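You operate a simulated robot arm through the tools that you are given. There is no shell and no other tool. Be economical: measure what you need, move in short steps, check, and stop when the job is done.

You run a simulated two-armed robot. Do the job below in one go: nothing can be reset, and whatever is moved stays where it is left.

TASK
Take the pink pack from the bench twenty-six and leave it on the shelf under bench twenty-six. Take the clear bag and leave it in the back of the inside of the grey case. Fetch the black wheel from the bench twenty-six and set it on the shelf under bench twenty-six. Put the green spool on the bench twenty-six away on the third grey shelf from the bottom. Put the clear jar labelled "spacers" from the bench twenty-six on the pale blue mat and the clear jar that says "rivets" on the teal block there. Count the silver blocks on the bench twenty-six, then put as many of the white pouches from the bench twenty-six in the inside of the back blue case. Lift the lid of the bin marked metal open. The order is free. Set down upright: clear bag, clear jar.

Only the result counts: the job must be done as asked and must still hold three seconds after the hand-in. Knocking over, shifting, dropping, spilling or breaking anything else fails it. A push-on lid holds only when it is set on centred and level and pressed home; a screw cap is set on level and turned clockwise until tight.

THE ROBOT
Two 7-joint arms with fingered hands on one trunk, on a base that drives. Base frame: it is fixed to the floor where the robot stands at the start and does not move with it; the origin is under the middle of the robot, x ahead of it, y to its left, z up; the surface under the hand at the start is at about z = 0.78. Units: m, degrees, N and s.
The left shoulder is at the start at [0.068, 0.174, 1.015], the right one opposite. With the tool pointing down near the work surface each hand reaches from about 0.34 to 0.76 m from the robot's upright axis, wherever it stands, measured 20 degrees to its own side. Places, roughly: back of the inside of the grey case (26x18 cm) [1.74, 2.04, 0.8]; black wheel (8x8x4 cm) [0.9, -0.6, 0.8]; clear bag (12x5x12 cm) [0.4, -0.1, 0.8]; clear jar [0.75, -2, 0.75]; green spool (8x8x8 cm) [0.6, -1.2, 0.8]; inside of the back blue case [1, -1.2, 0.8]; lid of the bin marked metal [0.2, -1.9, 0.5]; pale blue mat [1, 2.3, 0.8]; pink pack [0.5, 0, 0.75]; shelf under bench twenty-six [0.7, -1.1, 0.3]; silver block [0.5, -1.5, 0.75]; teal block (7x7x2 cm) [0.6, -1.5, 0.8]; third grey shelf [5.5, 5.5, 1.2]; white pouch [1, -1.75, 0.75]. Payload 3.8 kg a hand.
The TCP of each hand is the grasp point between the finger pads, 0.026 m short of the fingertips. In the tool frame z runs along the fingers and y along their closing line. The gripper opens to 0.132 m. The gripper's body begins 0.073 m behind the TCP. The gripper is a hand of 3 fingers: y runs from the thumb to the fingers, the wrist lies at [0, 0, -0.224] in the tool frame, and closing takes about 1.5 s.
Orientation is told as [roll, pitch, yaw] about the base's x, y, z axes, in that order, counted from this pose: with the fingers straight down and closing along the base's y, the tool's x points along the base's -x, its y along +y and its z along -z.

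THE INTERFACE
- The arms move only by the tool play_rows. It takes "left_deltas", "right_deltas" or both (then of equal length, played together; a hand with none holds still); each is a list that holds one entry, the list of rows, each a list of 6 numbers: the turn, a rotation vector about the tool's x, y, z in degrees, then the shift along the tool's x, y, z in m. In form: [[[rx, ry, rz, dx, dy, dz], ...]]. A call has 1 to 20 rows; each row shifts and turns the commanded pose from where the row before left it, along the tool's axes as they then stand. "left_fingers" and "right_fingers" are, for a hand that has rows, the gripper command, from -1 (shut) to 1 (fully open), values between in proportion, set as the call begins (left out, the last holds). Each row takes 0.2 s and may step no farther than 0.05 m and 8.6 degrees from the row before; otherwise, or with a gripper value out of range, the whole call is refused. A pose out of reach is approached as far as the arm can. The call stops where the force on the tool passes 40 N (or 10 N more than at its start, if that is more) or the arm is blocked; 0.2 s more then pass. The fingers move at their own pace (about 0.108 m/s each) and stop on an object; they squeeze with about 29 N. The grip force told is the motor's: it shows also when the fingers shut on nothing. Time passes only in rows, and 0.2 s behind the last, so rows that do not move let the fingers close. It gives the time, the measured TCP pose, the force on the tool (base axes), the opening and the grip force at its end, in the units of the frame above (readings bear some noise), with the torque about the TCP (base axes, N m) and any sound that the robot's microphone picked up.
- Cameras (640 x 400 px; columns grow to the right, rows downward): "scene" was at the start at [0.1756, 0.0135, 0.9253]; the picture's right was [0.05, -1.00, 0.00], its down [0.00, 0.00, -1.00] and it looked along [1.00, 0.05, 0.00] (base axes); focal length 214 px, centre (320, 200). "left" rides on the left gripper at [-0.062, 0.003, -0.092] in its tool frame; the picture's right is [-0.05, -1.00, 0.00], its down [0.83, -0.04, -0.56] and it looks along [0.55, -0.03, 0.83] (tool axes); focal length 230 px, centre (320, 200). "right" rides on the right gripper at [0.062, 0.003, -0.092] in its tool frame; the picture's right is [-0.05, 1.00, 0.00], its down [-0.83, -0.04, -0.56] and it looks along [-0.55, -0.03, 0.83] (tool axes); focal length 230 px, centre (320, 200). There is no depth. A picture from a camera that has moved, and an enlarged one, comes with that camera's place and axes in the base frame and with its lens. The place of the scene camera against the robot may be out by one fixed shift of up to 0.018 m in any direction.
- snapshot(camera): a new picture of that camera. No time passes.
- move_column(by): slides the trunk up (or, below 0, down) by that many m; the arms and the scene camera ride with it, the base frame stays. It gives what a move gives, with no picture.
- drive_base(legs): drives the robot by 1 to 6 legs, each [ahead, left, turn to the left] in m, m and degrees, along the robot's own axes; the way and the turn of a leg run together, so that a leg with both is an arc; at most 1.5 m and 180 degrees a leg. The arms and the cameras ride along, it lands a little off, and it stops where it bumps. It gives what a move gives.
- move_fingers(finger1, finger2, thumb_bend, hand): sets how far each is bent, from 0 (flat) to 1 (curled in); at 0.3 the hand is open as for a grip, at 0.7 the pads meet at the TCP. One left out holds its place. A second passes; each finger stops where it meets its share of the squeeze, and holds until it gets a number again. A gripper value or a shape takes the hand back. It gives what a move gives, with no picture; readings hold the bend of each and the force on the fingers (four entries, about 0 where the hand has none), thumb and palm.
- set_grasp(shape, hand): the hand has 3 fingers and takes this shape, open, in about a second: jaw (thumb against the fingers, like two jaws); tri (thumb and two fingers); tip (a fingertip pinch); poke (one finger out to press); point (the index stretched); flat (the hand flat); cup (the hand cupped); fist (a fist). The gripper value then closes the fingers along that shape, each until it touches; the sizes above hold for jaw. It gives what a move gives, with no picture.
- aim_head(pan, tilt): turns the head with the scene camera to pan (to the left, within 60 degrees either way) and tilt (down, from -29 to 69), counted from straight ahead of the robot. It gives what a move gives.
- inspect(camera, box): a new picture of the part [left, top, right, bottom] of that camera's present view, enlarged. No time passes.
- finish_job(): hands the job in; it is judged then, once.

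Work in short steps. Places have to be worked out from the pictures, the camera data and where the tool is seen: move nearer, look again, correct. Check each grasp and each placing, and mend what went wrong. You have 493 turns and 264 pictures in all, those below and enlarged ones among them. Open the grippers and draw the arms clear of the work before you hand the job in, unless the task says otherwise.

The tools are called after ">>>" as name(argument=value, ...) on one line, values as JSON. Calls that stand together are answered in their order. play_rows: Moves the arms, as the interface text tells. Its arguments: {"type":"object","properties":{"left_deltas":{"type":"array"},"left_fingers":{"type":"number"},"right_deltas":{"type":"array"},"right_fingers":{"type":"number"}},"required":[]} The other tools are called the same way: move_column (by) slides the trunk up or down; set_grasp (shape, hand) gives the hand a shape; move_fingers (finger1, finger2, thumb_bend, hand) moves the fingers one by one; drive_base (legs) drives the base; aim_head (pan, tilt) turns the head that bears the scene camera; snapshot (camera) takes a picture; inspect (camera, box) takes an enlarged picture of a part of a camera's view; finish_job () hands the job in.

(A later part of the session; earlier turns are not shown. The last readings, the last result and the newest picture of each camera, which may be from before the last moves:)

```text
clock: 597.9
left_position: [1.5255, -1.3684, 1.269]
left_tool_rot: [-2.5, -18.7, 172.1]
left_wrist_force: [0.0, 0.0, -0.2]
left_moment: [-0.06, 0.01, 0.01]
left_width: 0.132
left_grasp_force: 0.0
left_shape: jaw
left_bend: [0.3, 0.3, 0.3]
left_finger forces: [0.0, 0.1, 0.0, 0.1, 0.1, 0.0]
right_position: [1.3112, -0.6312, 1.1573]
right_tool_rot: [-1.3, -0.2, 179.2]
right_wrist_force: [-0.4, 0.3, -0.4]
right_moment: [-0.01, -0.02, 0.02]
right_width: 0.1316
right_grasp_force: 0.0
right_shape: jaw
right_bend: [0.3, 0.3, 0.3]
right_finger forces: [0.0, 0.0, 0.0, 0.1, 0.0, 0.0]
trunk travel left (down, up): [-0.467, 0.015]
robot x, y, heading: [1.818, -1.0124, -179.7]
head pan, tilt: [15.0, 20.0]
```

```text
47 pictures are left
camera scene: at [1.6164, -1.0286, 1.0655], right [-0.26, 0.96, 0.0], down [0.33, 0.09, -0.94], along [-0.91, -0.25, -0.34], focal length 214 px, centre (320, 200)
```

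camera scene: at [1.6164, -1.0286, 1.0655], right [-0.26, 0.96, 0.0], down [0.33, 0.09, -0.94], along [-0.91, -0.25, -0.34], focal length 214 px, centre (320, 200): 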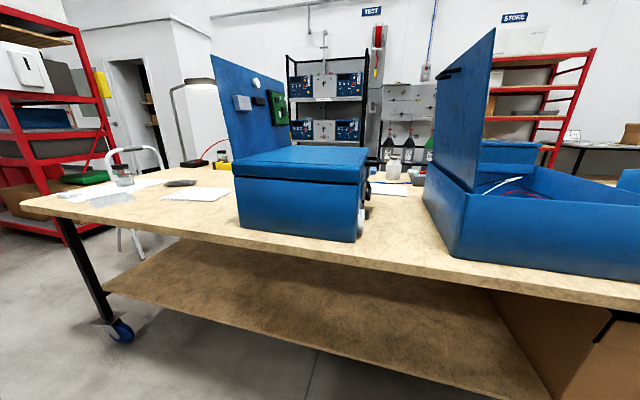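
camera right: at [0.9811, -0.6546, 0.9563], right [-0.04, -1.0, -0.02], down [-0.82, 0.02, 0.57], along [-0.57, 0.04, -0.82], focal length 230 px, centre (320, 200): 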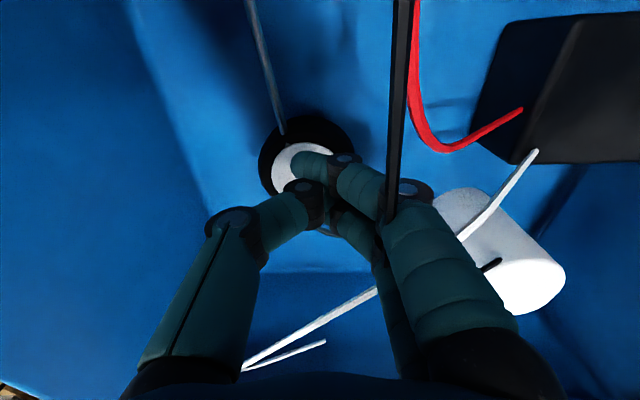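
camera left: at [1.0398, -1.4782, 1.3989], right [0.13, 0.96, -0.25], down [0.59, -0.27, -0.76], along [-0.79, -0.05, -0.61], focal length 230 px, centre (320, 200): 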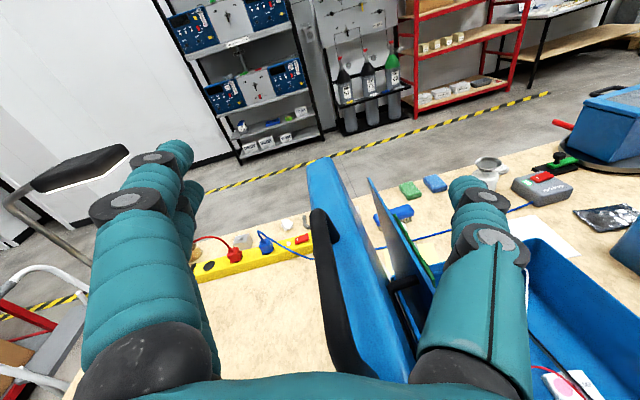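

The swinging arm closed that lid again; I'll reopen it at the end with the proven procedure. Now the wheel: drive in, lower the trunk only 0.15 (left hand stays above everything), and lower the right arm itself.

>>> drive_base(legs=[[0.4, 0, 0]])

>>> move_column(by=-0.15)

>>> play_rows(right_deltas=[[[0, 0, 0, 0, 0, 0.035], [0, 0, 0, 0, 0, 0.035], [0, 0, 0, 0, 0, 0.035]]])

>>> snapshot(camera="right")

```text
clock: 600.4
left_position: [1.129, -1.3685, 1.2688]
left_tool_rot: [-2.4, -18.9, 172.1]
left_wrist_force: [-0.3, 0.5, -0.3]
left_moment: [0.02, 0.0, 0.01]
left_width: 0.132
left_grasp_force: 0.0
left_shape: jaw
left_bend: [0.3, 0.3, 0.3]
left_finger forces: [0.0, 0.0, 0.0, 0.0, 0.0, 0.0]
right_position: [0.9136, -0.6321, 1.1574]
right_tool_rot: [-1.3, -0.2, 179.2]
right_wrist_force: [-0.3, -0.5, -0.6]
right_moment: [-0.02, 0.04, 0.01]
right_width: 0.132
right_grasp_force: 0.0
right_shape: jaw
right_bend: [0.3, 0.3, 0.3]
right_finger forces: [0.0, 0.0, 0.0, 0.0, 0.0, 0.0]
trunk travel left (down, up): [-0.467, 0.015]
robot x, y, heading: [1.4192, -1.0136, -179.7]
head pan, tilt: [15.0, 20.0]
```

```text
clock: 602.2
left_position: [1.1273, -1.3681, 1.1191]
left_tool_rot: [-2.5, -18.8, 172.2]
left_wrist_force: [-0.9, -0.4, -0.6]
left_moment: [0.13, -0.05, -0.01]
left_width: 0.1319
left_grasp_force: 0.0
left_shape: jaw
left_bend: [0.3, 0.3, 0.3]
left_finger forces: [0.1, 0.1, 0.1, 0.0, 0.0, 1.1]
right_position: [0.9134, -0.6327, 1.0073]
right_tool_rot: [-1.3, -0.2, 179.2]
right_wrist_force: [0.5, 0.2, -0.6]
right_moment: [0.0, -0.03, 0.0]
right_width: 0.1319
right_grasp_force: 0.1
right_shape: jaw
right_bend: [0.3, 0.3, 0.3]
right_finger forces: [0.1, 0.1, 0.0, 0.0, 0.0, 0.0]
trunk travel left (down, up): [-0.317, 0.165]
robot x, y, heading: [1.4142, -1.0155, -180.3]
head pan, tilt: [15.0, 20.0]
```

```text
clock: 603.0
left_position: [1.1276, -1.3679, 1.118]
left_tool_rot: [-2.4, -18.8, 172.1]
left_wrist_force: [-0.9, -0.9, -0.9]
left_moment: [0.11, -0.01, -0.02]
left_width: 0.1321
left_grasp_force: 0.1
left_shape: jaw
left_bend: [0.3, 0.3, 0.3]
left_finger forces: [0.0, 0.1, 0.0, 0.0, 0.0, 1.2]
right_position: [0.9151, -0.6297, 0.9021]
right_tool_rot: [-1.4, -0.1, 179.3]
right_wrist_force: [-0.1, 0.1, 0.4]
right_moment: [-0.01, 0.02, -0.03]
right_width: 0.1318
right_grasp_force: 0.1
right_shape: jaw
right_bend: [0.3, 0.3, 0.3]
right_finger forces: [0.0, 0.0, 0.1, 0.1, 0.0, 0.0]
trunk travel left (down, up): [-0.317, 0.165]
robot x, y, heading: [1.4177, -1.013, -179.8]
head pan, tilt: [15.0, 20.0]
```

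```text
46 pictures are left
camera right: at [0.9762, -0.6349, 0.993], right [-0.07, -1.0, -0.02], down [-0.83, 0.04, 0.56], along [-0.56, 0.06, -0.83], focal length 230 px, centre (320, 200)
```

right: 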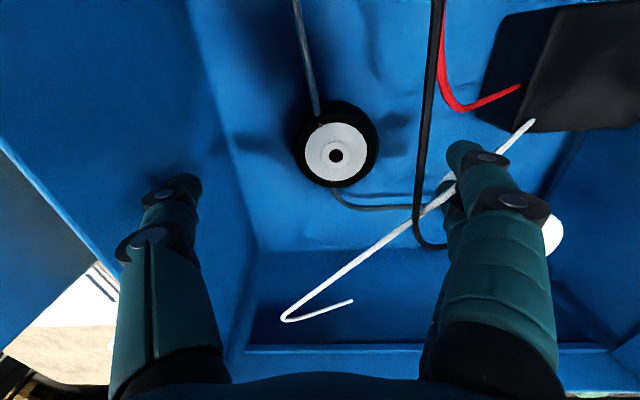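

Good, no drift. I lift the left hand off the panel edge and lower the right hand the final 8.6 cm, then close.

>>> play_rows(left_deltas=[[[0, 0, 0, 0.02, 0, -0.035], [0, 0, 0, 0.02, 0, -0.035], [0, 0, 0, 0.02, 0, -0.03]]], right_deltas=[[[0, 0, 0, -0.006, 0.008, 0.03], [0, 0, 0, 0, 0, 0.03], [0, 0, 0, 0, 0, 0.026]]])

>>> play_rows(right_deltas=[[[0, 0, 0, 0, 0, 0], [0, 0, 0, 0, 0, 0], [0, 0, 0, 0, 0, 0], [0, 0, 0, 0, 0, 0], [0, 0, 0, 0, 0, 0], [0, 0, 0, 0, 0, 0]]], right_fingers=-1)

>>> snapshot(camera="right")

```text
clock: 603.8
left_position: [1.2143, -1.3832, 1.1931]
left_tool_rot: [-2.4, -18.9, 172.1]
left_wrist_force: [0.6, 0.2, -0.4]
left_moment: [0.04, 0.0, -0.01]
left_width: 0.1317
left_grasp_force: 0.0
left_shape: jaw
left_bend: [0.3, 0.3, 0.3]
left_finger forces: [0.0, 0.1, 0.0, 0.1, 0.1, 0.0]
left hand out of reach, approached as far as the arm can: row 3
right_position: [0.9077, -0.6346, 0.8163]
right_tool_rot: [-1.4, -0.2, 179.2]
right_wrist_force: [0.2, -1.1, -0.3]
right_moment: [-0.02, 0.0, -0.01]
right_width: 0.1317
right_grasp_force: 0.0
right_shape: jaw
right_bend: [0.3, 0.3, 0.3]
right_finger forces: [0.1, 0.1, 0.1, 0.1, 0.0, 0.1]
trunk travel left (down, up): [-0.317, 0.165]
robot x, y, heading: [1.4197, -1.0087, -179.8]
head pan, tilt: [15.0, 20.0]
```

```text
clock: 605.2
left_position: [1.2135, -1.3843, 1.1919]
left_tool_rot: [-2.5, -19.0, 172.2]
left_wrist_force: [-0.6, 1.0, 0.4]
left_moment: [0.02, -0.01, -0.01]
left_width: 0.1319
left_grasp_force: 0.1
left_shape: jaw
left_bend: [0.3, 0.3, 0.3]
left_finger forces: [0.0, 0.0, 0.1, 0.0, 0.0, 0.1]
right_position: [0.9089, -0.636, 0.815]
right_tool_rot: [-1.3, -0.2, 179.2]
right_wrist_force: [0.1, -0.6, 0.4]
right_moment: [-0.01, -0.03, -0.02]
right_width: 0.0638
right_grasp_force: 29.1
right_shape: jaw
right_bend: [0.73, 0.72, 0.7]
right_finger forces: [12.8, 13.4, 0.0, 0.0, 25.9, 0.0]
trunk travel left (down, up): [-0.317, 0.165]
robot x, y, heading: [1.4199, -1.0168, -179.9]
head pan, tilt: [15.0, 20.0]
```

```text
45 pictures are left
camera right: at [0.9698, -0.641, 0.9065], right [-0.07, -1.0, -0.02], down [-0.83, 0.04, 0.56], along [-0.56, 0.06, -0.83], focal length 230 px, centre (320, 200)
```

right: 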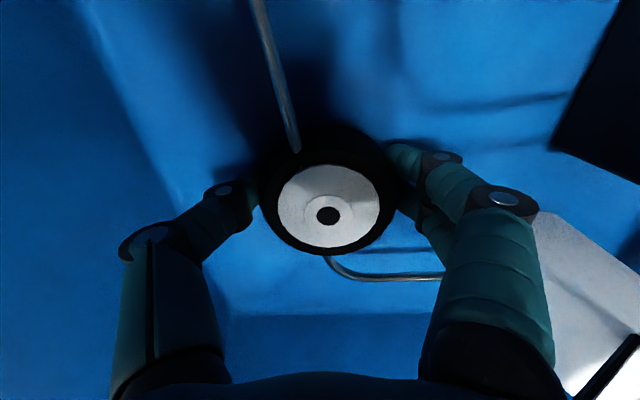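

Wheel gripped. Lift it out of the case, back off, and move to a clear stretch of the shelf (y≈−1.1).

>>> play_rows(right_deltas=[[[0, 0, 0, 0, 0, -0.035], [0, 0, 0, 0, 0, -0.035], [0, 0, 0, 0, 0, -0.035], [0, 0, 0, 0, 0, -0.035], [0, 0, 0, 0, 0, -0.035], [0, 0, 0, 0, 0, -0.035]]])

>>> drive_base(legs=[[-0.5, 0, 0], [0, 0.45, 0]])

>>> play_rows(right_deltas=[[[0, -7, 0, 0, 0, 0], [0, -7, 0, 0, 0, 0], [0, -7, 0, 0, 0, 0], [0, -7, 0, 0, 0, 0], [0, -7, 0, 0, 0, 0]]])

>>> move_column(by=-0.31)

```text
clock: 606.6
left_position: [1.2154, -1.3841, 1.192]
left_tool_rot: [-2.4, -18.9, 172.2]
left_wrist_force: [0.1, 0.1, -0.5]
left_moment: [0.01, -0.02, 0.02]
left_width: 0.1321
left_grasp_force: 0.0
left_shape: jaw
left_bend: [0.3, 0.3, 0.3]
left_finger forces: [0.0, 0.1, 0.1, 0.0, 0.0, 0.0]
right_position: [0.9079, -0.6402, 1.0268]
right_tool_rot: [-1.3, -0.1, 179.2]
right_wrist_force: [1.4, 0.5, -1.1]
right_moment: [0.02, -0.03, -0.01]
right_width: 0.0637
right_grasp_force: 29.1
right_shape: jaw
right_bend: [0.73, 0.72, 0.7]
right_finger forces: [13.0, 13.7, 0.0, 0.0, 25.9, 0.0]
trunk travel left (down, up): [-0.317, 0.165]
robot x, y, heading: [1.4177, -1.0131, -180.0]
head pan, tilt: [15.0, 20.0]
```

```text
clock: 613.6
left_position: [1.7125, -1.8301, 1.1931]
left_tool_rot: [-2.3, -18.9, 171.8]
left_wrist_force: [-0.2, 0.1, 0.1]
left_moment: [-0.01, 0.02, 0.01]
left_width: 0.1318
left_grasp_force: 0.1
left_shape: jaw
left_bend: [0.3, 0.3, 0.3]
left_finger forces: [0.0, 0.0, 0.0, 0.0, 0.1, 0.1]
right_position: [1.4115, -1.0851, 1.0252]
right_tool_rot: [-1.2, -0.2, 178.7]
right_wrist_force: [-0.3, -0.2, -2.4]
right_moment: [0.0, -0.07, 0.03]
right_width: 0.0636
right_grasp_force: 28.9
right_shape: jaw
right_bend: [0.73, 0.72, 0.7]
right_finger forces: [12.8, 13.6, 0.0, 0.1, 26.0, 0.1]
trunk travel left (down, up): [-0.317, 0.165]
robot x, y, heading: [1.9171, -1.4592, 179.9]
head pan, tilt: [15.0, 20.0]
```

```text
clock: 614.8
left_position: [1.712, -1.8306, 1.1926]
left_tool_rot: [-2.4, -18.8, 171.7]
left_wrist_force: [-0.3, 0.1, 0.5]
left_moment: [-0.03, -0.02, 0.02]
left_width: 0.1323
left_grasp_force: 0.1
left_shape: jaw
left_bend: [0.3, 0.3, 0.3]
left_finger forces: [0.1, 0.0, 0.1, 0.0, 0.1, 0.1]
right_position: [1.4126, -1.0854, 1.0268]
right_tool_rot: [-1.5, -35.4, 179.8]
right_wrist_force: [0.0, -0.3, -0.8]
right_moment: [0.01, -0.03, 0.01]
right_width: 0.0633
right_grasp_force: 28.9
right_shape: jaw
right_bend: [0.73, 0.72, 0.7]
right_finger forces: [13.0, 13.4, 0.0, 0.0, 25.7, 0.0]
trunk travel left (down, up): [-0.317, 0.165]
robot x, y, heading: [1.9231, -1.4651, 179.9]
head pan, tilt: [15.0, 20.0]
```

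```text
clock: 617.9
left_position: [1.5934, -1.8297, 0.8394]
left_tool_rot: [-4.6, -3.4, 172.3]
left_wrist_force: [-0.9, 0.1, -0.6]
left_moment: [0.01, 0.01, 0.0]
left_width: 0.1321
left_grasp_force: 0.0
left_shape: jaw
left_bend: [0.3, 0.3, 0.3]
left_finger forces: [0.0, 0.1, 0.0, 0.0, 0.1, 0.0]
right_position: [1.4122, -1.0841, 0.7155]
right_tool_rot: [-1.7, -35.2, 179.7]
right_wrist_force: [-0.2, 0.1, -1.9]
right_moment: [0.01, -0.04, -0.01]
right_width: 0.0633
right_grasp_force: 29.2
right_shape: jaw
right_bend: [0.73, 0.72, 0.7]
right_finger forces: [12.9, 13.5, 0.1, 0.1, 25.8, 0.0]
trunk travel left (down, up): [-0.007, 0.475]
robot x, y, heading: [1.9184, -1.466, 179.7]
head pan, tilt: [15.0, 20.0]
```

Lower the right arm to z≈0.42 in front of the shelf's back edge, then look.

>>> play_rows(right_deltas=[[[0, 0, 0, 0.0212, 0, 0.0303], [0, 0, 0, 0.0212, 0, 0.0303], [0, 0, 0, 0.0212, 0, 0.0303], [0, 0, 0, 0.0212, 0, 0.0303], [0, 0, 0, 0.0212, 0, 0.0303], [0, 0, 0, 0.0212, 0, 0.0303], [0, 0, 0, 0.0212, 0, 0.0303], [0, 0, 0, 0.0212, 0, 0.0303]]])

>>> aim_head(pan=-20, tilt=20)

>>> snapshot(camera="scene")

```text
clock: 619.7
left_position: [1.593, -1.8291, 0.8389]
left_tool_rot: [-4.5, -3.4, 172.1]
left_wrist_force: [-0.1, 0.3, 0.0]
left_moment: [0.03, -0.02, -0.01]
left_width: 0.1322
left_grasp_force: 0.0
left_shape: jaw
left_bend: [0.3, 0.3, 0.3]
left_finger forces: [0.1, 0.0, 0.0, 0.1, 0.1, 0.1]
right_position: [1.4103, -1.0795, 0.4218]
right_tool_rot: [-1.6, -35.3, 179.7]
right_wrist_force: [0.9, -0.2, -2.1]
right_moment: [0.0, 0.0, 0.0]
right_width: 0.0627
right_grasp_force: 29.3
right_shape: jaw
right_bend: [0.73, 0.72, 0.7]
right_finger forces: [12.8, 13.3, 0.0, 0.0, 25.7, 0.1]
trunk travel left (down, up): [-0.007, 0.475]
robot x, y, heading: [1.9196, -1.4641, 179.7]
head pan, tilt: [15.0, 20.0]
```

```text
clock: 620.7
left_position: [1.5932, -1.83, 0.8402]
left_tool_rot: [-4.6, -3.3, 172.3]
left_wrist_force: [0.3, 0.2, -0.2]
left_moment: [-0.02, -0.03, 0.03]
left_width: 0.1318
left_grasp_force: 0.2
left_shape: jaw
left_bend: [0.3, 0.3, 0.3]
left_finger forces: [0.0, 0.0, 0.0, 0.0, 0.0, 0.0]
right_position: [1.4104, -1.0781, 0.4202]
right_tool_rot: [-1.5, -35.4, 179.7]
right_wrist_force: [-0.3, 0.8, -1.8]
right_moment: [0.0, -0.03, 0.02]
right_width: 0.0628
right_grasp_force: 29.4
right_shape: jaw
right_bend: [0.73, 0.72, 0.7]
right_finger forces: [12.7, 13.4, 0.1, 0.0, 25.7, 0.0]
trunk travel left (down, up): [-0.007, 0.475]
robot x, y, heading: [1.9158, -1.4611, 179.8]
head pan, tilt: [-20.0, 20.0]
```

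```text
44 pictures are left
camera scene: at [1.7291, -1.4211, 0.5804], right [0.35, 0.94, 0.0], down [0.32, -0.12, -0.94], along [-0.88, 0.32, -0.34], focal length 214 px, centre (320, 200)
```

scene: 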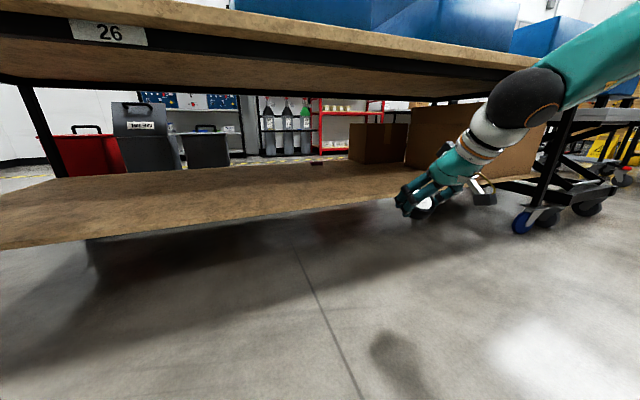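

Clear shelf at y≈−1.08. I drive forward 0.38 and lower until contact.

>>> drive_base(legs=[[0.38, 0, 0]])

>>> play_rows(right_deltas=[[[0, 0, 0, 0.0115, 0, 0.0164], [0, 0, 0, 0.0057, 0, 0.0082], [0, 0, 0, 0.0057, 0, 0.0082], [0, 0, 0, 0.0057, 0, 0.0082]]])

>>> snapshot(camera="scene")

```text
clock: 623.1
left_position: [1.2109, -1.8263, 0.8393]
left_tool_rot: [-4.6, -3.4, 172.0]
left_wrist_force: [0.5, -0.2, -0.3]
left_moment: [0.02, 0.01, 0.03]
left_width: 0.1322
left_grasp_force: 0.1
left_shape: jaw
left_bend: [0.3, 0.3, 0.3]
left_finger forces: [0.0, 0.0, 0.0, 0.0, 0.0, 0.1]
right_position: [1.0305, -1.0753, 0.4211]
right_tool_rot: [-1.6, -35.2, 179.5]
right_wrist_force: [-0.1, 0.3, -0.4]
right_moment: [0.01, -0.02, -0.01]
right_width: 0.0626
right_grasp_force: 29.1
right_shape: jaw
right_bend: [0.73, 0.72, 0.7]
right_finger forces: [12.8, 13.3, 0.0, 0.1, 25.6, 0.0]
trunk travel left (down, up): [-0.007, 0.475]
robot x, y, heading: [1.5384, -1.4585, 179.5]
head pan, tilt: [-20.0, 20.0]
```

```text
clock: 624.1
left_position: [1.2107, -1.8268, 0.8387]
left_tool_rot: [-4.6, -3.5, 171.9]
left_wrist_force: [0.5, -0.6, -0.5]
left_moment: [-0.01, 0.01, 0.0]
left_width: 0.132
left_grasp_force: 0.1
left_shape: jaw
left_bend: [0.3, 0.3, 0.3]
left_finger forces: [0.0, 0.0, 0.1, 0.1, 0.0, 0.1]
right_position: [1.0337, -1.0671, 0.3822]
right_tool_rot: [-1.6, -35.1, 179.6]
right_wrist_force: [0.3, -0.4, -0.6]
right_moment: [0.01, -0.05, 0.0]
right_width: 0.0629
right_grasp_force: 28.6
right_shape: jaw
right_bend: [0.73, 0.72, 0.7]
right_finger forces: [12.9, 13.5, 0.1, 0.1, 25.7, 0.1]
right hand out of reach, approached as far as the arm can: row 3, 4
trunk travel left (down, up): [-0.007, 0.475]
robot x, y, heading: [1.5364, -1.4595, 179.5]
head pan, tilt: [-20.0, 20.0]
```

```text
43 pictures are left
camera scene: at [1.3484, -1.4186, 0.5804], right [0.35, 0.94, 0.0], down [0.32, -0.12, -0.94], along [-0.88, 0.33, -0.34], focal length 214 px, centre (320, 200)
```

scene: 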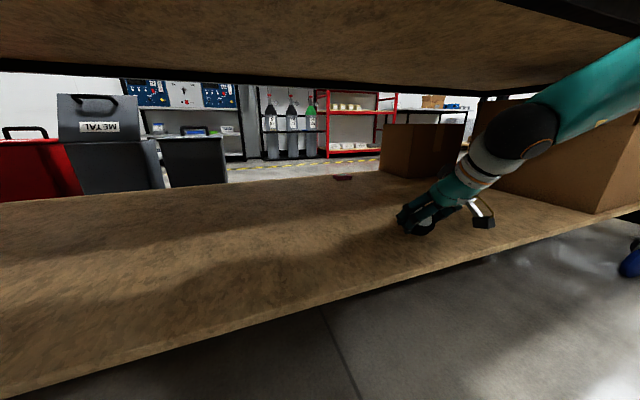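

About 2 cm above the shelf. Lower further in small steps.

>>> play_rows(right_deltas=[[[0, 0, 0, 0.0057, 0, 0.0082], [0, 0, 0, 0.0057, 0, 0.0082], [0, 0, 0, 0.0057, 0, 0.0082], [0, 0, 0, 0.0057, 0, 0.0082]]])

```text
clock: 625.1
left_position: [1.2123, -1.8267, 0.8398]
left_tool_rot: [-4.5, -3.5, 172.1]
left_wrist_force: [0.0, 0.0, -0.3]
left_moment: [0.0, 0.02, -0.02]
left_width: 0.1319
left_grasp_force: 0.1
left_shape: jaw
left_bend: [0.3, 0.3, 0.3]
left_finger forces: [0.0, 0.0, 0.1, 0.1, 0.0, 0.0]
right_position: [1.0324, -1.0666, 0.3831]
right_tool_rot: [-1.6, -35.1, 179.7]
right_wrist_force: [-0.8, -0.1, -2.3]
right_moment: [0.0, 0.0, -0.02]
right_width: 0.0627
right_grasp_force: 28.9
right_shape: jaw
right_bend: [0.73, 0.72, 0.7]
right_finger forces: [12.7, 13.4, 0.0, 0.1, 25.6, 0.0]
right hand out of reach, approached as far as the arm can: row 1, 2, 3, 4
trunk travel left (down, up): [-0.007, 0.475]
robot x, y, heading: [1.5403, -1.46, 179.1]
head pan, tilt: [-20.0, 20.0]
```

The arm is at its folded limit; I extend forward 8 cm and lower again.

>>> play_rows(right_deltas=[[[0, 0, 0, -0.0328, 0, 0.023], [0, 0, 0, -0.0328, 0, 0.023], [0, 0, 0, 0.0057, 0, 0.0082], [0, 0, 0, 0.0057, 0, 0.0082], [0, 0, 0, 0.0057, 0, 0.0082], [0, 0, 0, 0.0057, 0, 0.0082]]])

```text
clock: 626.5
left_position: [1.2128, -1.8276, 0.84]
left_tool_rot: [-4.7, -3.5, 172.0]
left_wrist_force: [-0.4, 0.9, -0.1]
left_moment: [0.03, 0.02, 0.01]
left_width: 0.132
left_grasp_force: 0.1
left_shape: jaw
left_bend: [0.3, 0.3, 0.3]
left_finger forces: [0.1, 0.1, 0.0, 0.0, 0.1, 0.0]
right_position: [0.9452, -1.0635, 0.3618]
right_tool_rot: [-1.5, -36.8, 179.9]
right_wrist_force: [9.1, 0.5, 18.1]
right_moment: [-0.31, -0.4, 0.11]
right_width: 0.0623
right_grasp_force: 29.3
right_shape: jaw
right_bend: [0.77, 0.71, 0.7]
right_finger forces: [27.3, 13.9, 0.0, 0.0, 29.5, 0.0]
right hand out of reach, approached as far as the arm can: row 1
trunk travel left (down, up): [-0.007, 0.475]
robot x, y, heading: [1.5382, -1.4599, 179.6]
head pan, tilt: [-20.0, 20.0]
stopped in row 6 (right hand): the force on the tool passed its limit at 46 N (the readings are from after the stop); the commanded pose is now the measured one
```

Contact with the shelf. Open and withdraw along the tool axis.

>>> play_rows(right_deltas=[[[0, 0, 0, 0, 0, -0.003], [0, 0, 0, 0, 0, 0], [0, 0, 0, 0, 0, 0], [0, 0, 0, 0, 0, 0], [0, 0, 0, 0, 0, -0.03], [0, 0, 0, 0, 0, -0.03], [0, 0, 0, 0.02, 0, -0.03]]], right_fingers=1)

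>>> drive_base(legs=[[-0.4, 0, 0]])

>>> snapshot(camera="scene")

```text
clock: 627.3
left_position: [1.2107, -1.825, 0.84]
left_tool_rot: [-4.6, -3.4, 172.0]
left_wrist_force: [0.1, -0.8, 0.0]
left_moment: [-0.05, 0.02, -0.05]
left_width: 0.1321
left_grasp_force: 0.1
left_shape: jaw
left_bend: [0.3, 0.3, 0.3]
left_finger forces: [0.0, 0.0, 0.1, 0.1, 0.0, 0.1]
right_position: [0.9425, -1.0587, 0.3637]
right_tool_rot: [-1.8, -37.1, 179.6]
right_wrist_force: [0.0, -0.5, -0.6]
right_moment: [0.03, 0.0, -0.01]
right_width: 0.1317
right_grasp_force: 0.2
right_shape: jaw
right_bend: [0.3, 0.3, 0.3]
right_finger forces: [0.0, 0.1, 0.1, 0.0, 0.1, 0.0]
trunk travel left (down, up): [-0.007, 0.475]
robot x, y, heading: [1.5388, -1.4627, 179.5]
head pan, tilt: [-20.0, 20.0]
stopped in row 3 (right hand): the force on the tool passed its limit at 42 N (the readings are from after the stop); the commanded pose is now the measured one
```

```text
clock: 629.8
left_position: [1.6087, -1.8285, 0.8383]
left_tool_rot: [-4.5, -3.4, 171.8]
left_wrist_force: [-0.1, 0.2, -0.4]
left_moment: [0.04, 0.03, -0.02]
left_width: 0.1321
left_grasp_force: 0.0
left_shape: jaw
left_bend: [0.3, 0.3, 0.3]
left_finger forces: [0.0, 0.0, 0.0, 0.1, 0.0, 0.0]
right_position: [1.3448, -1.0613, 0.3641]
right_tool_rot: [-1.8, -37.1, 179.3]
right_wrist_force: [0.4, 0.4, -0.2]
right_moment: [0.0, 0.0, 0.01]
right_width: 0.132
right_grasp_force: 0.1
right_shape: jaw
right_bend: [0.3, 0.3, 0.3]
right_finger forces: [0.1, 0.1, 0.1, 0.1, 0.0, 0.0]
trunk travel left (down, up): [-0.007, 0.475]
robot x, y, heading: [1.9391, -1.462, 179.3]
head pan, tilt: [-20.0, 20.0]
```

```text
42 pictures are left
camera scene: at [1.7476, -1.4208, 0.5804], right [0.35, 0.94, 0.0], down [0.32, -0.12, -0.94], along [-0.88, 0.33, -0.34], focal length 214 px, centre (320, 200)
```

scene: 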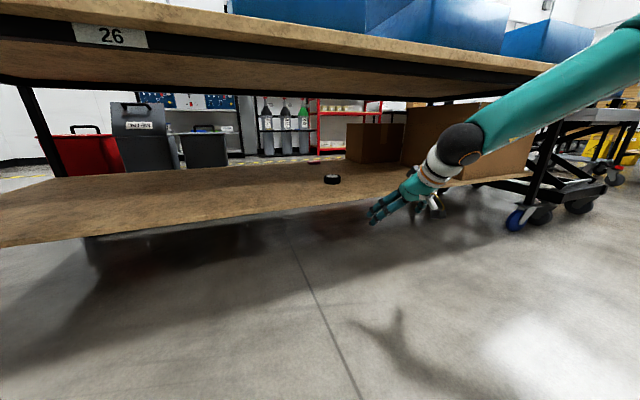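

The wheel lies on the shelf. Now I raise up, tuck the right hand, and prepare to reopen the back case's lid with the proven thumb-down left hand.

>>> move_column(by=0.34)

>>> play_rows(right_deltas=[[[0, 7.5, 0, 0, 0, -0.03], [0, 7.5, 0, 0, 0, -0.03], [0, 7.5, 0, 0, 0, -0.03], [0, 7.5, 0, 0, 0, -0.03], [0, 7.1, 0, 0, 0, -0.03], [0, 0, 0, 0.035, -0.02, -0.02], [0, 0, 0, 0.035, -0.02, -0.02], [0, 0, 0, 0.035, -0.02, -0.02], [0, 0, 0, 0.035, -0.02, 0], [0, 0, 0, 0.035, -0.02, 0], [0, 0, 0, 0.035, -0.02, 0]]], left_deltas=[[[0, -8, 0, -0.02, 0, 0.02], [0, -8, 0, -0.02, 0, 0.02], [0, -8, 0, -0.02, 0, 0.02], [0, -8, 0, -0.01, 0, 0.03], [0, -8, 0, 0, 0, 0.03], [0, -8, 0, 0, 0, 0.02], [0, -8, 0, 0, 0, 0], [0, -8, 0, 0, 0, 0], [0, -8, 0, 0, 0, 0], [0, -4, 0, 0, 0, 0], [-6, 0, 0, 0, 0, 0]]])

```text
clock: 633.1
left_position: [1.6095, -1.8293, 1.1789]
left_tool_rot: [-4.5, -3.4, 171.8]
left_wrist_force: [0.5, -0.1, -0.5]
left_moment: [0.02, 0.01, 0.05]
left_width: 0.132
left_grasp_force: 0.1
left_shape: jaw
left_bend: [0.3, 0.3, 0.3]
left_finger forces: [0.1, 0.1, 0.0, 0.1, 0.0, 0.0]
right_position: [1.3446, -1.0598, 0.7026]
right_tool_rot: [-1.9, -37.1, 179.4]
right_wrist_force: [0.2, 0.7, 0.8]
right_moment: [0.01, 0.02, -0.01]
right_width: 0.1318
right_grasp_force: 0.2
right_shape: jaw
right_bend: [0.3, 0.3, 0.3]
right_finger forces: [0.0, 0.0, 0.1, 0.1, 0.0, 0.1]
trunk travel left (down, up): [-0.347, 0.135]
robot x, y, heading: [1.9402, -1.4661, 179.7]
head pan, tilt: [-20.0, 20.0]
```

```text
clock: 635.5
left_position: [1.4915, -1.8151, 1.0738]
left_tool_rot: [-11.9, -67.3, -174.2]
left_wrist_force: [0.4, 0.1, -1.1]
left_moment: [0.02, 0.0, -0.01]
left_width: 0.1318
left_grasp_force: 0.0
left_shape: jaw
left_bend: [0.3, 0.3, 0.3]
left_finger forces: [0.0, 0.0, 0.1, 0.1, 0.0, 0.0]
left hand out of reach, approached as far as the arm can: row 9, 10, 11
right_position: [1.6134, -0.9513, 0.9034]
right_tool_rot: [-1.4, -0.2, 178.3]
right_wrist_force: [0.5, -0.4, 0.3]
right_moment: [-0.01, -0.04, 0.02]
right_width: 0.1322
right_grasp_force: 0.0
right_shape: jaw
right_bend: [0.3, 0.3, 0.3]
right_finger forces: [0.1, 0.0, 0.0, 0.0, 0.0, 0.0]
trunk travel left (down, up): [-0.347, 0.135]
robot x, y, heading: [1.9367, -1.4639, 179.3]
head pan, tilt: [-20.0, 20.0]
```

Extend a bit, finish leveling, then roll the left hand thumb-down.

>>> play_rows(left_deltas=[[[0, 0, 0, -0.015, 0, 0.045], [0, 0, 0, -0.015, 0, 0.045], [0, -7, 0, 0, 0, 0], [0, -6, 0, 0, 0, 0], [0, 0, 8.2, 0, 0, 0], [0, 0, 8.2, 0, 0, 0], [0, 0, 8.2, 0, 0, 0], [0, 0, 8.2, 0, 0, 0], [0, 0, 8.2, 0, 0, 0], [0, 0, 8.2, 0, 0, 0], [0, 0, 8.2, 0, 0, 0], [0, 0, 8.2, 0, 0, 0], [0, 0, 8.2, 0, 0, 0], [0, 0, 8.2, 0, 0, 0], [0, 0, 8, 0, 0, 0]]])

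```text
clock: 638.7
left_position: [1.3958, -1.8077, 1.0662]
left_tool_rot: [80.7, -4.4, 84.8]
left_wrist_force: [0.1, -0.2, 0.1]
left_moment: [-0.01, 0.02, 0.02]
left_width: 0.1321
left_grasp_force: 0.1
left_shape: jaw
left_bend: [0.3, 0.3, 0.3]
left_finger forces: [0.0, 0.0, 0.1, 0.0, 0.1, 0.0]
right_position: [1.6136, -0.9515, 0.9029]
right_tool_rot: [-1.5, -0.2, 178.2]
right_wrist_force: [-0.4, 0.0, -0.6]
right_moment: [0.0, 0.03, -0.02]
right_width: 0.1321
right_grasp_force: 0.0
right_shape: jaw
right_bend: [0.3, 0.3, 0.3]
right_finger forces: [0.1, 0.0, 0.0, 0.1, 0.1, 0.0]
trunk travel left (down, up): [-0.347, 0.135]
robot x, y, heading: [1.9401, -1.4628, 179.3]
head pan, tilt: [-20.0, 20.0]
```

Fine-correct the orientation, bring the hand to lateral ≈−0.045, and strafe to the grip position.

>>> play_rows(left_deltas=[[[0, 8, 0, 0, 0, 0], [0, 0, 7.4, 0, 0, 0], [0, 0, 0, -0.039, -0.01, 0], [0, 0, 0, -0.039, -0.01, 0], [0, 0, 0, -0.039, -0.01, 0], [0, 0, 0, -0.039, -0.01, 0], [0, 0, 0, -0.039, -0.01, 0], [0, 0, 0, -0.039, -0.01, 0], [0, 0, 0, -0.039, -0.01, 0], [0, 0, 0, -0.039, -0.01, 0], [0, 0, 0, -0.039, -0.01, 0], [0, 0, 0, -0.039, -0.01, 0]]], left_fingers=0.5)

>>> drive_base(legs=[[0, -0.358, 0.5]])

```text
clock: 641.3
left_position: [1.4021, -1.6014, 1.0113]
left_tool_rot: [80.1, 4.2, 91.4]
left_wrist_force: [0.4, -0.2, -0.1]
left_moment: [-0.02, 0.0, 0.01]
left_width: 0.0992
left_grasp_force: 0.1
left_shape: jaw
left_bend: [0.63, 0.64, 0.6]
left_finger forces: [0.0, 0.0, 0.0, 0.0, 0.0, 0.0]
left hand out of reach, approached as far as the arm can: row 8, 9, 10, 11, 12
right_position: [1.6139, -0.9522, 0.9021]
right_tool_rot: [-1.5, -0.1, 178.2]
right_wrist_force: [-0.3, 0.0, 0.5]
right_moment: [-0.02, -0.03, -0.01]
right_width: 0.1319
right_grasp_force: 0.1
right_shape: jaw
right_bend: [0.3, 0.3, 0.3]
right_finger forces: [0.0, 0.0, 0.0, 0.0, 0.1, 0.1]
trunk travel left (down, up): [-0.347, 0.135]
robot x, y, heading: [1.9391, -1.4635, 179.5]
head pan, tilt: [-20.0, 20.0]
```

```text
clock: 645.0
left_position: [1.4051, -1.2501, 1.01]
left_tool_rot: [80.2, 4.1, 91.7]
left_wrist_force: [0.1, 0.1, 0.5]
left_moment: [0.0, 0.0, -0.02]
left_width: 0.0994
left_grasp_force: 0.0
left_shape: jaw
left_bend: [0.63, 0.64, 0.6]
left_finger forces: [0.1, 0.1, 0.0, 0.1, 0.0, 0.0]
right_position: [1.6115, -0.6011, 0.9027]
right_tool_rot: [-1.5, -0.1, 178.6]
right_wrist_force: [-0.6, 0.0, -0.1]
right_moment: [0.0, -0.03, 0.0]
right_width: 0.1317
right_grasp_force: 0.2
right_shape: jaw
right_bend: [0.3, 0.3, 0.3]
right_finger forces: [0.0, 0.0, 0.0, 0.0, 0.1, 0.0]
trunk travel left (down, up): [-0.347, 0.135]
robot x, y, heading: [1.9421, -1.1082, 179.7]
head pan, tilt: [-20.0, 20.0]
```

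The lateral reach needs the high trunk (as before): raise, shift the hand, then lower.

>>> move_column(by=0.13)

>>> play_rows(left_deltas=[[[0, 0, 0, -0.037, -0.01, 0], [0, 0, 0, -0.037, -0.01, 0], [0, 0, 0, -0.037, -0.01, 0], [0, 0, 0, -0.037, -0.01, 0], [0, 0, 0, -0.037, -0.006, 0]]])

>>> move_column(by=-0.13)

```text
clock: 646.6
left_position: [1.478, -1.2522, 1.309]
left_tool_rot: [99.3, 3.2, 92.8]
left_wrist_force: [-0.5, -0.2, 0.1]
left_moment: [0.02, 0.02, 0.0]
left_width: 0.0994
left_grasp_force: 0.1
left_shape: jaw
left_bend: [0.63, 0.64, 0.6]
left_finger forces: [0.1, 0.1, 0.1, 0.1, 0.0, 0.1]
right_position: [1.6134, -0.6006, 1.0317]
right_tool_rot: [-1.4, 0.0, 178.6]
right_wrist_force: [0.0, 0.3, 0.5]
right_moment: [0.03, -0.01, 0.03]
right_width: 0.132
right_grasp_force: 0.0
right_shape: jaw
right_bend: [0.3, 0.3, 0.3]
right_finger forces: [0.0, 0.0, 0.0, 0.0, 0.1, 0.0]
trunk travel left (down, up): [-0.477, 0.005]
robot x, y, heading: [1.9402, -1.1079, 179.6]
head pan, tilt: [-20.0, 20.0]
```

```text
clock: 647.8
left_position: [1.4785, -1.2517, 1.3089]
left_tool_rot: [99.6, 3.2, 92.9]
left_wrist_force: [1.3, 0.7, 0.5]
left_moment: [0.01, 0.0, 0.01]
left_width: 0.0992
left_grasp_force: 0.0
left_shape: jaw
left_bend: [0.63, 0.64, 0.6]
left_finger forces: [0.0, 0.0, 0.0, 0.1, 0.0, 0.1]
left hand out of reach, approached as far as the arm can: row 1, 2, 3, 4, 5
right_position: [1.6122, -0.6004, 1.032]
right_tool_rot: [-1.5, -0.1, 178.7]
right_wrist_force: [-0.1, 0.1, 0.0]
right_moment: [-0.01, 0.04, 0.01]
right_width: 0.1318
right_grasp_force: 0.1
right_shape: jaw
right_bend: [0.3, 0.3, 0.3]
right_finger forces: [0.0, 0.0, 0.1, 0.1, 0.1, 0.0]
trunk travel left (down, up): [-0.477, 0.005]
robot x, y, heading: [1.9437, -1.1118, 179.6]
head pan, tilt: [-20.0, 20.0]
```

```text
clock: 649.4
left_position: [1.4419, -1.2529, 1.1069]
left_tool_rot: [90.7, 3.7, 92.3]
left_wrist_force: [-0.7, 0.7, 0.1]
left_moment: [0.05, -0.01, 0.01]
left_width: 0.0992
left_grasp_force: 0.0
left_shape: jaw
left_bend: [0.63, 0.64, 0.6]
left_finger forces: [0.0, 0.0, 0.0, 0.0, 0.0, 0.0]
right_position: [1.6136, -0.6003, 0.9028]
right_tool_rot: [-1.4, 0.0, 178.6]
right_wrist_force: [-0.3, 0.9, 0.5]
right_moment: [-0.03, 0.04, -0.03]
right_width: 0.132
right_grasp_force: 0.1
right_shape: jaw
right_bend: [0.3, 0.3, 0.3]
right_finger forces: [0.0, 0.1, 0.0, 0.0, 0.0, 0.0]
trunk travel left (down, up): [-0.347, 0.135]
robot x, y, heading: [1.9432, -1.1102, 179.8]
head pan, tilt: [-20.0, 20.0]
```

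I'll take this arm posture as is and shift the base right 0.19 instead; then lower the hand to z≈0.965.

>>> drive_base(legs=[[0, -0.19, 0]])

>>> play_rows(left_deltas=[[[0, 0, 0, 0, -0.036, 0], [0, 0, 0, 0, -0.036, 0], [0, 0, 0, 0, -0.036, 0], [0, 0, 0, 0, -0.036, 0]]])

>>> snapshot(camera="left")

```text
clock: 651.6
left_position: [1.4412, -1.0615, 1.1081]
left_tool_rot: [90.7, 3.6, 92.3]
left_wrist_force: [-0.6, 0.4, 0.7]
left_moment: [-0.01, -0.02, 0.01]
left_width: 0.099
left_grasp_force: 0.0
left_shape: jaw
left_bend: [0.63, 0.64, 0.6]
left_finger forces: [0.0, 0.1, 0.0, 0.0, 0.1, 0.1]
right_position: [1.6137, -0.4093, 0.9024]
right_tool_rot: [-1.6, -0.1, 178.7]
right_wrist_force: [-1.0, -0.1, 0.8]
right_moment: [-0.02, 0.01, -0.02]
right_width: 0.1319
right_grasp_force: 0.1
right_shape: jaw
right_bend: [0.3, 0.3, 0.3]
right_finger forces: [0.0, 0.0, 0.1, 0.0, 0.0, 0.0]
trunk travel left (down, up): [-0.347, 0.135]
robot x, y, heading: [1.9444, -0.9178, 179.7]
head pan, tilt: [-20.0, 20.0]
```

```text
clock: 652.6
left_position: [1.4283, -1.078, 1.06]
left_tool_rot: [90.4, 3.6, 92.4]
left_wrist_force: [0.0, -0.4, 0.0]
left_moment: [0.0, 0.0, 0.0]
left_width: 0.0993
left_grasp_force: 0.0
left_shape: jaw
left_bend: [0.64, 0.64, 0.6]
left_finger forces: [0.0, 0.1, 0.1, 0.1, 0.0, 0.1]
left hand out of reach, approached as far as the arm can: row 1, 2, 3, 4
right_position: [1.6121, -0.4101, 0.9038]
right_tool_rot: [-1.4, 0.0, 178.5]
right_wrist_force: [0.5, 0.1, 0.4]
right_moment: [-0.01, 0.01, 0.01]
right_width: 0.1321
right_grasp_force: 0.0
right_shape: jaw
right_bend: [0.3, 0.3, 0.3]
right_finger forces: [0.1, 0.0, 0.0, 0.1, 0.0, 0.0]
trunk travel left (down, up): [-0.347, 0.135]
robot x, y, heading: [1.9407, -0.921, 179.6]
head pan, tilt: [-20.0, 20.0]
```

```text
41 pictures are left
camera left: at [1.5184, -1.0117, 1.0578], right [-0.01, -0.01, -1.0], down [0.59, -0.81, 0.01], along [-0.81, -0.59, 0.01], focal length 230 px, centre (320, 200)
```

left: 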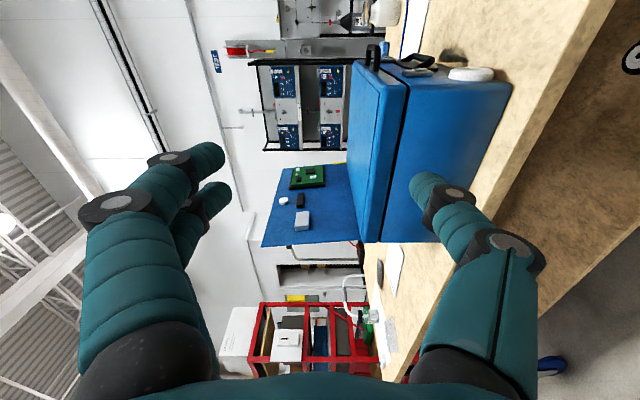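

Use the trunk for the height and the base for the approach.

>>> move_column(by=-0.095)

>>> drive_base(legs=[[0.345, -0.045, 0]])

>>> snapshot(camera="left")

```text
clock: 653.9
left_position: [1.4147, -1.0758, 0.9297]
left_tool_rot: [85.2, 3.9, 92.1]
left_wrist_force: [0.3, 0.3, -0.2]
left_moment: [0.02, -0.02, 0.05]
left_width: 0.099
left_grasp_force: 0.1
left_shape: jaw
left_bend: [0.64, 0.64, 0.6]
left_finger forces: [0.0, 0.1, 0.1, 0.1, 0.1, 0.1]
right_position: [1.6134, -0.4109, 0.8077]
right_tool_rot: [-1.5, 0.0, 178.6]
right_wrist_force: [0.0, -0.2, 0.0]
right_moment: [0.02, -0.01, -0.02]
right_width: 0.1319
right_grasp_force: 0.1
right_shape: jaw
right_bend: [0.3, 0.3, 0.3]
right_finger forces: [0.0, 0.0, 0.0, 0.0, 0.0, 0.0]
trunk travel left (down, up): [-0.252, 0.23]
robot x, y, heading: [1.9425, -0.9186, 179.7]
head pan, tilt: [-20.0, 20.0]
```

```text
clock: 656.2
left_position: [1.068, -1.0264, 0.929]
left_tool_rot: [85.3, 3.9, 91.9]
left_wrist_force: [0.4, -0.2, -0.3]
left_moment: [0.0, 0.04, -0.01]
left_width: 0.0991
left_grasp_force: 0.1
left_shape: jaw
left_bend: [0.64, 0.64, 0.6]
left_finger forces: [0.0, 0.0, 0.0, 0.0, 0.0, 0.0]
right_position: [1.27, -0.3621, 0.8071]
right_tool_rot: [-1.5, 0.0, 178.4]
right_wrist_force: [0.4, -0.5, 0.0]
right_moment: [-0.03, 0.0, 0.0]
right_width: 0.132
right_grasp_force: 0.0
right_shape: jaw
right_bend: [0.3, 0.3, 0.3]
right_finger forces: [0.0, 0.0, 0.0, 0.0, 0.1, 0.0]
trunk travel left (down, up): [-0.252, 0.23]
robot x, y, heading: [1.5951, -0.872, 179.6]
head pan, tilt: [-20.0, 20.0]
```

```text
40 pictures are left
camera left: at [1.1585, -0.9614, 0.9351], right [0.08, -0.01, -1.0], down [0.58, -0.81, 0.06], along [-0.81, -0.59, -0.06], focal length 230 px, centre (320, 200)
```

left: 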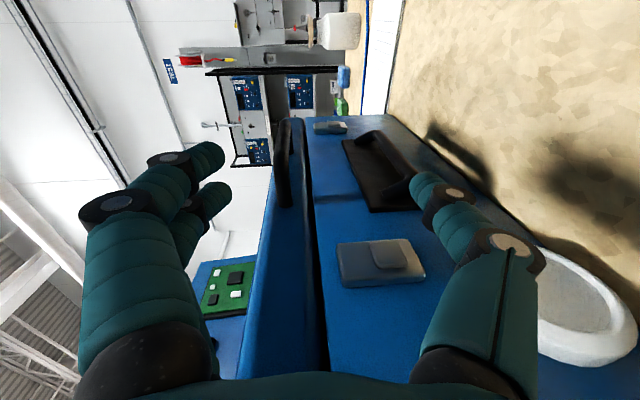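

I raise the right hand clear of the bench, set the left opening to 7 cm and the height to z≈0.957, then advance.

>>> play_rows(right_deltas=[[[0, 0, 0, 0.01, -0.02, -0.035], [0, 0, 0, 0.01, -0.02, -0.035], [0, 0, 0, 0.01, -0.02, -0.035], [0, 0, 0, 0, 0, -0.035], [0, 0, 0, 0, 0, -0.035]]], left_deltas=[[[0, 0, 0, 0, 0, 0], [0, 0, 0, 0, 0, 0], [0, 0, 0, 0, 0, 0], [0, 0, 0, 0, 0, 0], [0, 0, 0, 0, 0, 0]]], left_fingers=0.06)

>>> move_column(by=0.026)

>>> drive_base(legs=[[0.095, 0.01, 0]])

>>> snapshot(camera="left")

```text
clock: 657.4
left_position: [1.0695, -1.0271, 0.9301]
left_tool_rot: [85.3, 3.9, 91.9]
left_wrist_force: [-0.4, -0.4, -0.1]
left_moment: [0.01, -0.05, 0.0]
left_width: 0.0708
left_grasp_force: 0.1
left_shape: jaw
left_bend: [0.72, 0.72, 0.7]
left_finger forces: [0.0, 0.0, 0.0, 0.0, 0.1, 0.0]
right_position: [1.3037, -0.3062, 0.9836]
right_tool_rot: [-1.4, -0.1, 178.3]
right_wrist_force: [0.6, 0.5, 0.2]
right_moment: [0.02, 0.0, 0.0]
right_width: 0.132
right_grasp_force: 0.1
right_shape: jaw
right_bend: [0.3, 0.3, 0.3]
right_finger forces: [0.0, 0.1, 0.0, 0.0, 0.0, 0.0]
trunk travel left (down, up): [-0.252, 0.23]
robot x, y, heading: [1.5953, -0.8703, 179.5]
head pan, tilt: [-20.0, 20.0]
```

```text
clock: 658.1
left_position: [1.0687, -1.0272, 0.9551]
left_tool_rot: [85.3, 3.9, 91.9]
left_wrist_force: [-0.7, -0.1, 0.5]
left_moment: [0.02, -0.03, 0.0]
left_width: 0.0706
left_grasp_force: 0.1
left_shape: jaw
left_bend: [0.72, 0.72, 0.7]
left_finger forces: [0.0, 0.0, 0.1, 0.0, 0.0, 0.0]
right_position: [1.303, -0.3054, 1.01]
right_tool_rot: [-1.5, -0.2, 178.4]
right_wrist_force: [-0.2, -0.6, 0.5]
right_moment: [-0.02, -0.02, 0.0]
right_width: 0.1316
right_grasp_force: 0.1
right_shape: jaw
right_bend: [0.3, 0.3, 0.3]
right_finger forces: [0.1, 0.0, 0.0, 0.0, 0.0, 0.0]
trunk travel left (down, up): [-0.278, 0.204]
robot x, y, heading: [1.5983, -0.8717, 179.2]
head pan, tilt: [-20.0, 20.0]
```

```text
clock: 659.2
left_position: [0.9725, -1.0371, 0.9551]
left_tool_rot: [85.1, 3.9, 92.1]
left_wrist_force: [-1.1, -0.4, -0.1]
left_moment: [0.02, -0.01, 0.0]
left_width: 0.0707
left_grasp_force: 0.1
left_shape: jaw
left_bend: [0.72, 0.72, 0.7]
left_finger forces: [0.0, 0.0, 0.1, 0.1, 0.1, 0.0]
right_position: [1.2064, -0.3167, 1.0098]
right_tool_rot: [-1.6, 0.0, 178.4]
right_wrist_force: [0.4, 0.1, -0.3]
right_moment: [-0.01, -0.05, -0.01]
right_width: 0.1321
right_grasp_force: 0.1
right_shape: jaw
right_bend: [0.3, 0.3, 0.3]
right_finger forces: [0.0, 0.0, 0.0, 0.0, 0.0, 0.0]
trunk travel left (down, up): [-0.278, 0.204]
robot x, y, heading: [1.5023, -0.8813, 179.6]
head pan, tilt: [-20.0, 20.0]
```

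```text
39 pictures are left
camera left: at [1.0632, -0.9712, 0.9609], right [0.08, -0.01, -1.0], down [0.58, -0.81, 0.06], along [-0.81, -0.59, -0.06], focal length 230 px, centre (320, 200)
```

left: 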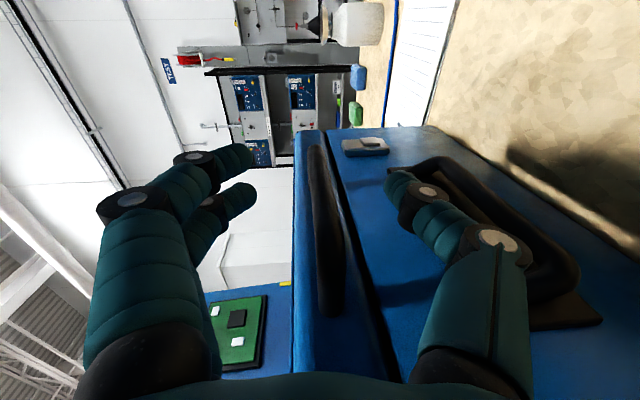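

Same picture as before. Repeat: open to 10 cm, up 1 cm, shift 2.2 cm toward the lid, close.

>>> play_rows(left_deltas=[[[0, 0, 0, 0, 0, 0], [0, 0, 0, 0, 0, 0], [0, 0, 0, 0, 0.009, 0], [0, 0, 0, 0.011, 0, 0], [0, 0, 0, 0.011, 0, 0]]], left_fingers=0.5)

>>> play_rows(left_deltas=[[[0, 0, 0, 0, 0, 0], [0, 0, 0, 0, 0, 0], [0, 0, 0, 0, 0, 0], [0, 0, 0, 0, 0, 0], [0, 0, 0, 0, 0, 0]]], left_fingers=-1)

>>> snapshot(camera="left")

```text
clock: 660.5
left_position: [0.9721, -1.0484, 0.9696]
left_tool_rot: [85.4, 4.0, 91.4]
left_wrist_force: [0.5, -0.7, 0.3]
left_moment: [-0.01, -0.02, 0.02]
left_width: 0.0987
left_grasp_force: 0.1
left_shape: jaw
left_bend: [0.64, 0.64, 0.6]
left_finger forces: [0.0, 0.0, 0.0, 0.0, 0.1, 0.0]
right_position: [1.209, -0.3118, 1.0066]
right_tool_rot: [-1.1, -0.1, 178.3]
right_wrist_force: [-0.7, 0.0, -0.2]
right_moment: [0.03, 0.03, 0.01]
right_width: 0.1321
right_grasp_force: 0.1
right_shape: jaw
right_bend: [0.3, 0.3, 0.3]
right_finger forces: [0.1, 0.1, 0.0, 0.0, 0.1, 0.1]
trunk travel left (down, up): [-0.278, 0.204]
robot x, y, heading: [1.5025, -0.8787, 179.5]
head pan, tilt: [-20.0, 20.0]
```

```text
clock: 661.6
left_position: [0.9732, -1.0511, 0.9699]
left_tool_rot: [85.4, 4.3, 92.0]
left_wrist_force: [-4.8, -15.1, 0.5]
left_moment: [-0.15, 0.12, 0.2]
left_width: 0.0001
left_grasp_force: 29.2
left_shape: jaw
left_bend: [0.63, 0.66, 0.71]
left_finger forces: [11.9, 0.1, 0.0, 0.1, 26.4, 0.1]
right_position: [1.2091, -0.3107, 1.0073]
right_tool_rot: [-1.1, -0.3, 178.5]
right_wrist_force: [-0.5, 0.2, -0.3]
right_moment: [0.01, 0.01, 0.01]
right_width: 0.1318
right_grasp_force: 0.0
right_shape: jaw
right_bend: [0.3, 0.3, 0.3]
right_finger forces: [0.0, 0.0, 0.0, 0.1, 0.0, 0.1]
trunk travel left (down, up): [-0.278, 0.204]
robot x, y, heading: [1.504, -0.8815, 179.3]
head pan, tilt: [-20.0, 20.0]
```

```text
38 pictures are left
camera left: at [1.0625, -0.9844, 0.9746], right [0.08, -0.02, -1.0], down [0.59, -0.81, 0.06], along [-0.81, -0.59, -0.05], focal length 230 px, centre (320, 200)
```

left: 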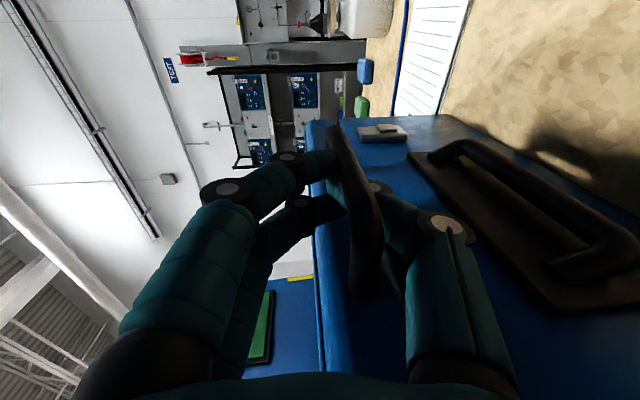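

Linked again. Lift along the arc, rolling with the lid.

>>> play_rows(left_deltas=[[[0, -0.5, -5.9, 0.004, 0.034, -0.003], [0, -0.5, -5.9, 0.004, 0.034, -0.003], [0, -0.5, -5.9, 0.004, 0.034, -0.003], [0, -0.5, -5.9, 0.004, 0.034, -0.003], [0, -0.5, -5.9, 0.004, 0.034, -0.003]]])

>>> play_rows(left_deltas=[[[0, 0, 0, 0.006, 0, 0], [0, -0.5, -5.9, 0.004, 0.034, -0.003], [0, -0.5, -5.9, 0.004, 0.034, -0.003], [0, -0.5, -5.9, 0.004, 0.034, -0.003]]])

>>> snapshot(camera="left")

```text
clock: 662.9
left_position: [0.9726, -1.1066, 1.1251]
left_tool_rot: [84.6, -26.0, 92.7]
left_wrist_force: [-4.8, -18.9, -15.6]
left_moment: [-0.62, 0.42, -0.15]
left_width: 0.0
left_grasp_force: 29.0
left_shape: jaw
left_bend: [0.64, 0.67, 0.73]
left_finger forces: [0.0, 0.1, 0.0, 0.0, 25.4, 0.1]
right_position: [1.2054, -0.3186, 1.0115]
right_tool_rot: [-1.6, 0.1, 178.5]
right_wrist_force: [-0.1, 0.2, -0.4]
right_moment: [-0.01, 0.02, 0.01]
right_width: 0.1321
right_grasp_force: 0.1
right_shape: jaw
right_bend: [0.3, 0.3, 0.3]
right_finger forces: [0.0, 0.0, 0.0, 0.0, 0.0, 0.1]
trunk travel left (down, up): [-0.278, 0.204]
robot x, y, heading: [1.5003, -0.8804, 179.5]
head pan, tilt: [-20.0, 20.0]
```

```text
clock: 663.9
left_position: [0.9739, -1.1744, 1.2016]
left_tool_rot: [84.3, -43.5, 93.0]
left_wrist_force: [-15.7, -12.6, -28.1]
left_moment: [-0.8, 0.69, 0.29]
left_width: 0.0
left_grasp_force: 29.3
left_shape: jaw
left_bend: [0.64, 0.67, 0.73]
left_finger forces: [0.0, 0.0, 0.1, 0.0, 38.6, 0.0]
right_position: [1.2038, -0.3179, 1.0099]
right_tool_rot: [-1.7, 0.0, 178.5]
right_wrist_force: [-1.0, -0.5, 0.0]
right_moment: [-0.03, 0.0, 0.01]
right_width: 0.1321
right_grasp_force: 0.0
right_shape: jaw
right_bend: [0.3, 0.3, 0.3]
right_finger forces: [0.1, 0.0, 0.1, 0.0, 0.1, 0.0]
trunk travel left (down, up): [-0.278, 0.204]
robot x, y, heading: [1.501, -0.8858, 180.0]
head pan, tilt: [-20.0, 20.0]
```

```text
37 pictures are left
camera left: at [1.0643, -1.1335, 1.2526], right [0.06, 0.73, -0.68], down [0.59, -0.58, -0.56], along [-0.81, -0.37, -0.46], focal length 230 px, centre (320, 200)
```

left: 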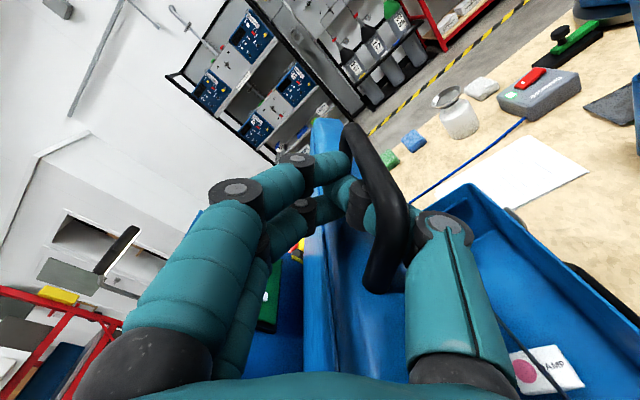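

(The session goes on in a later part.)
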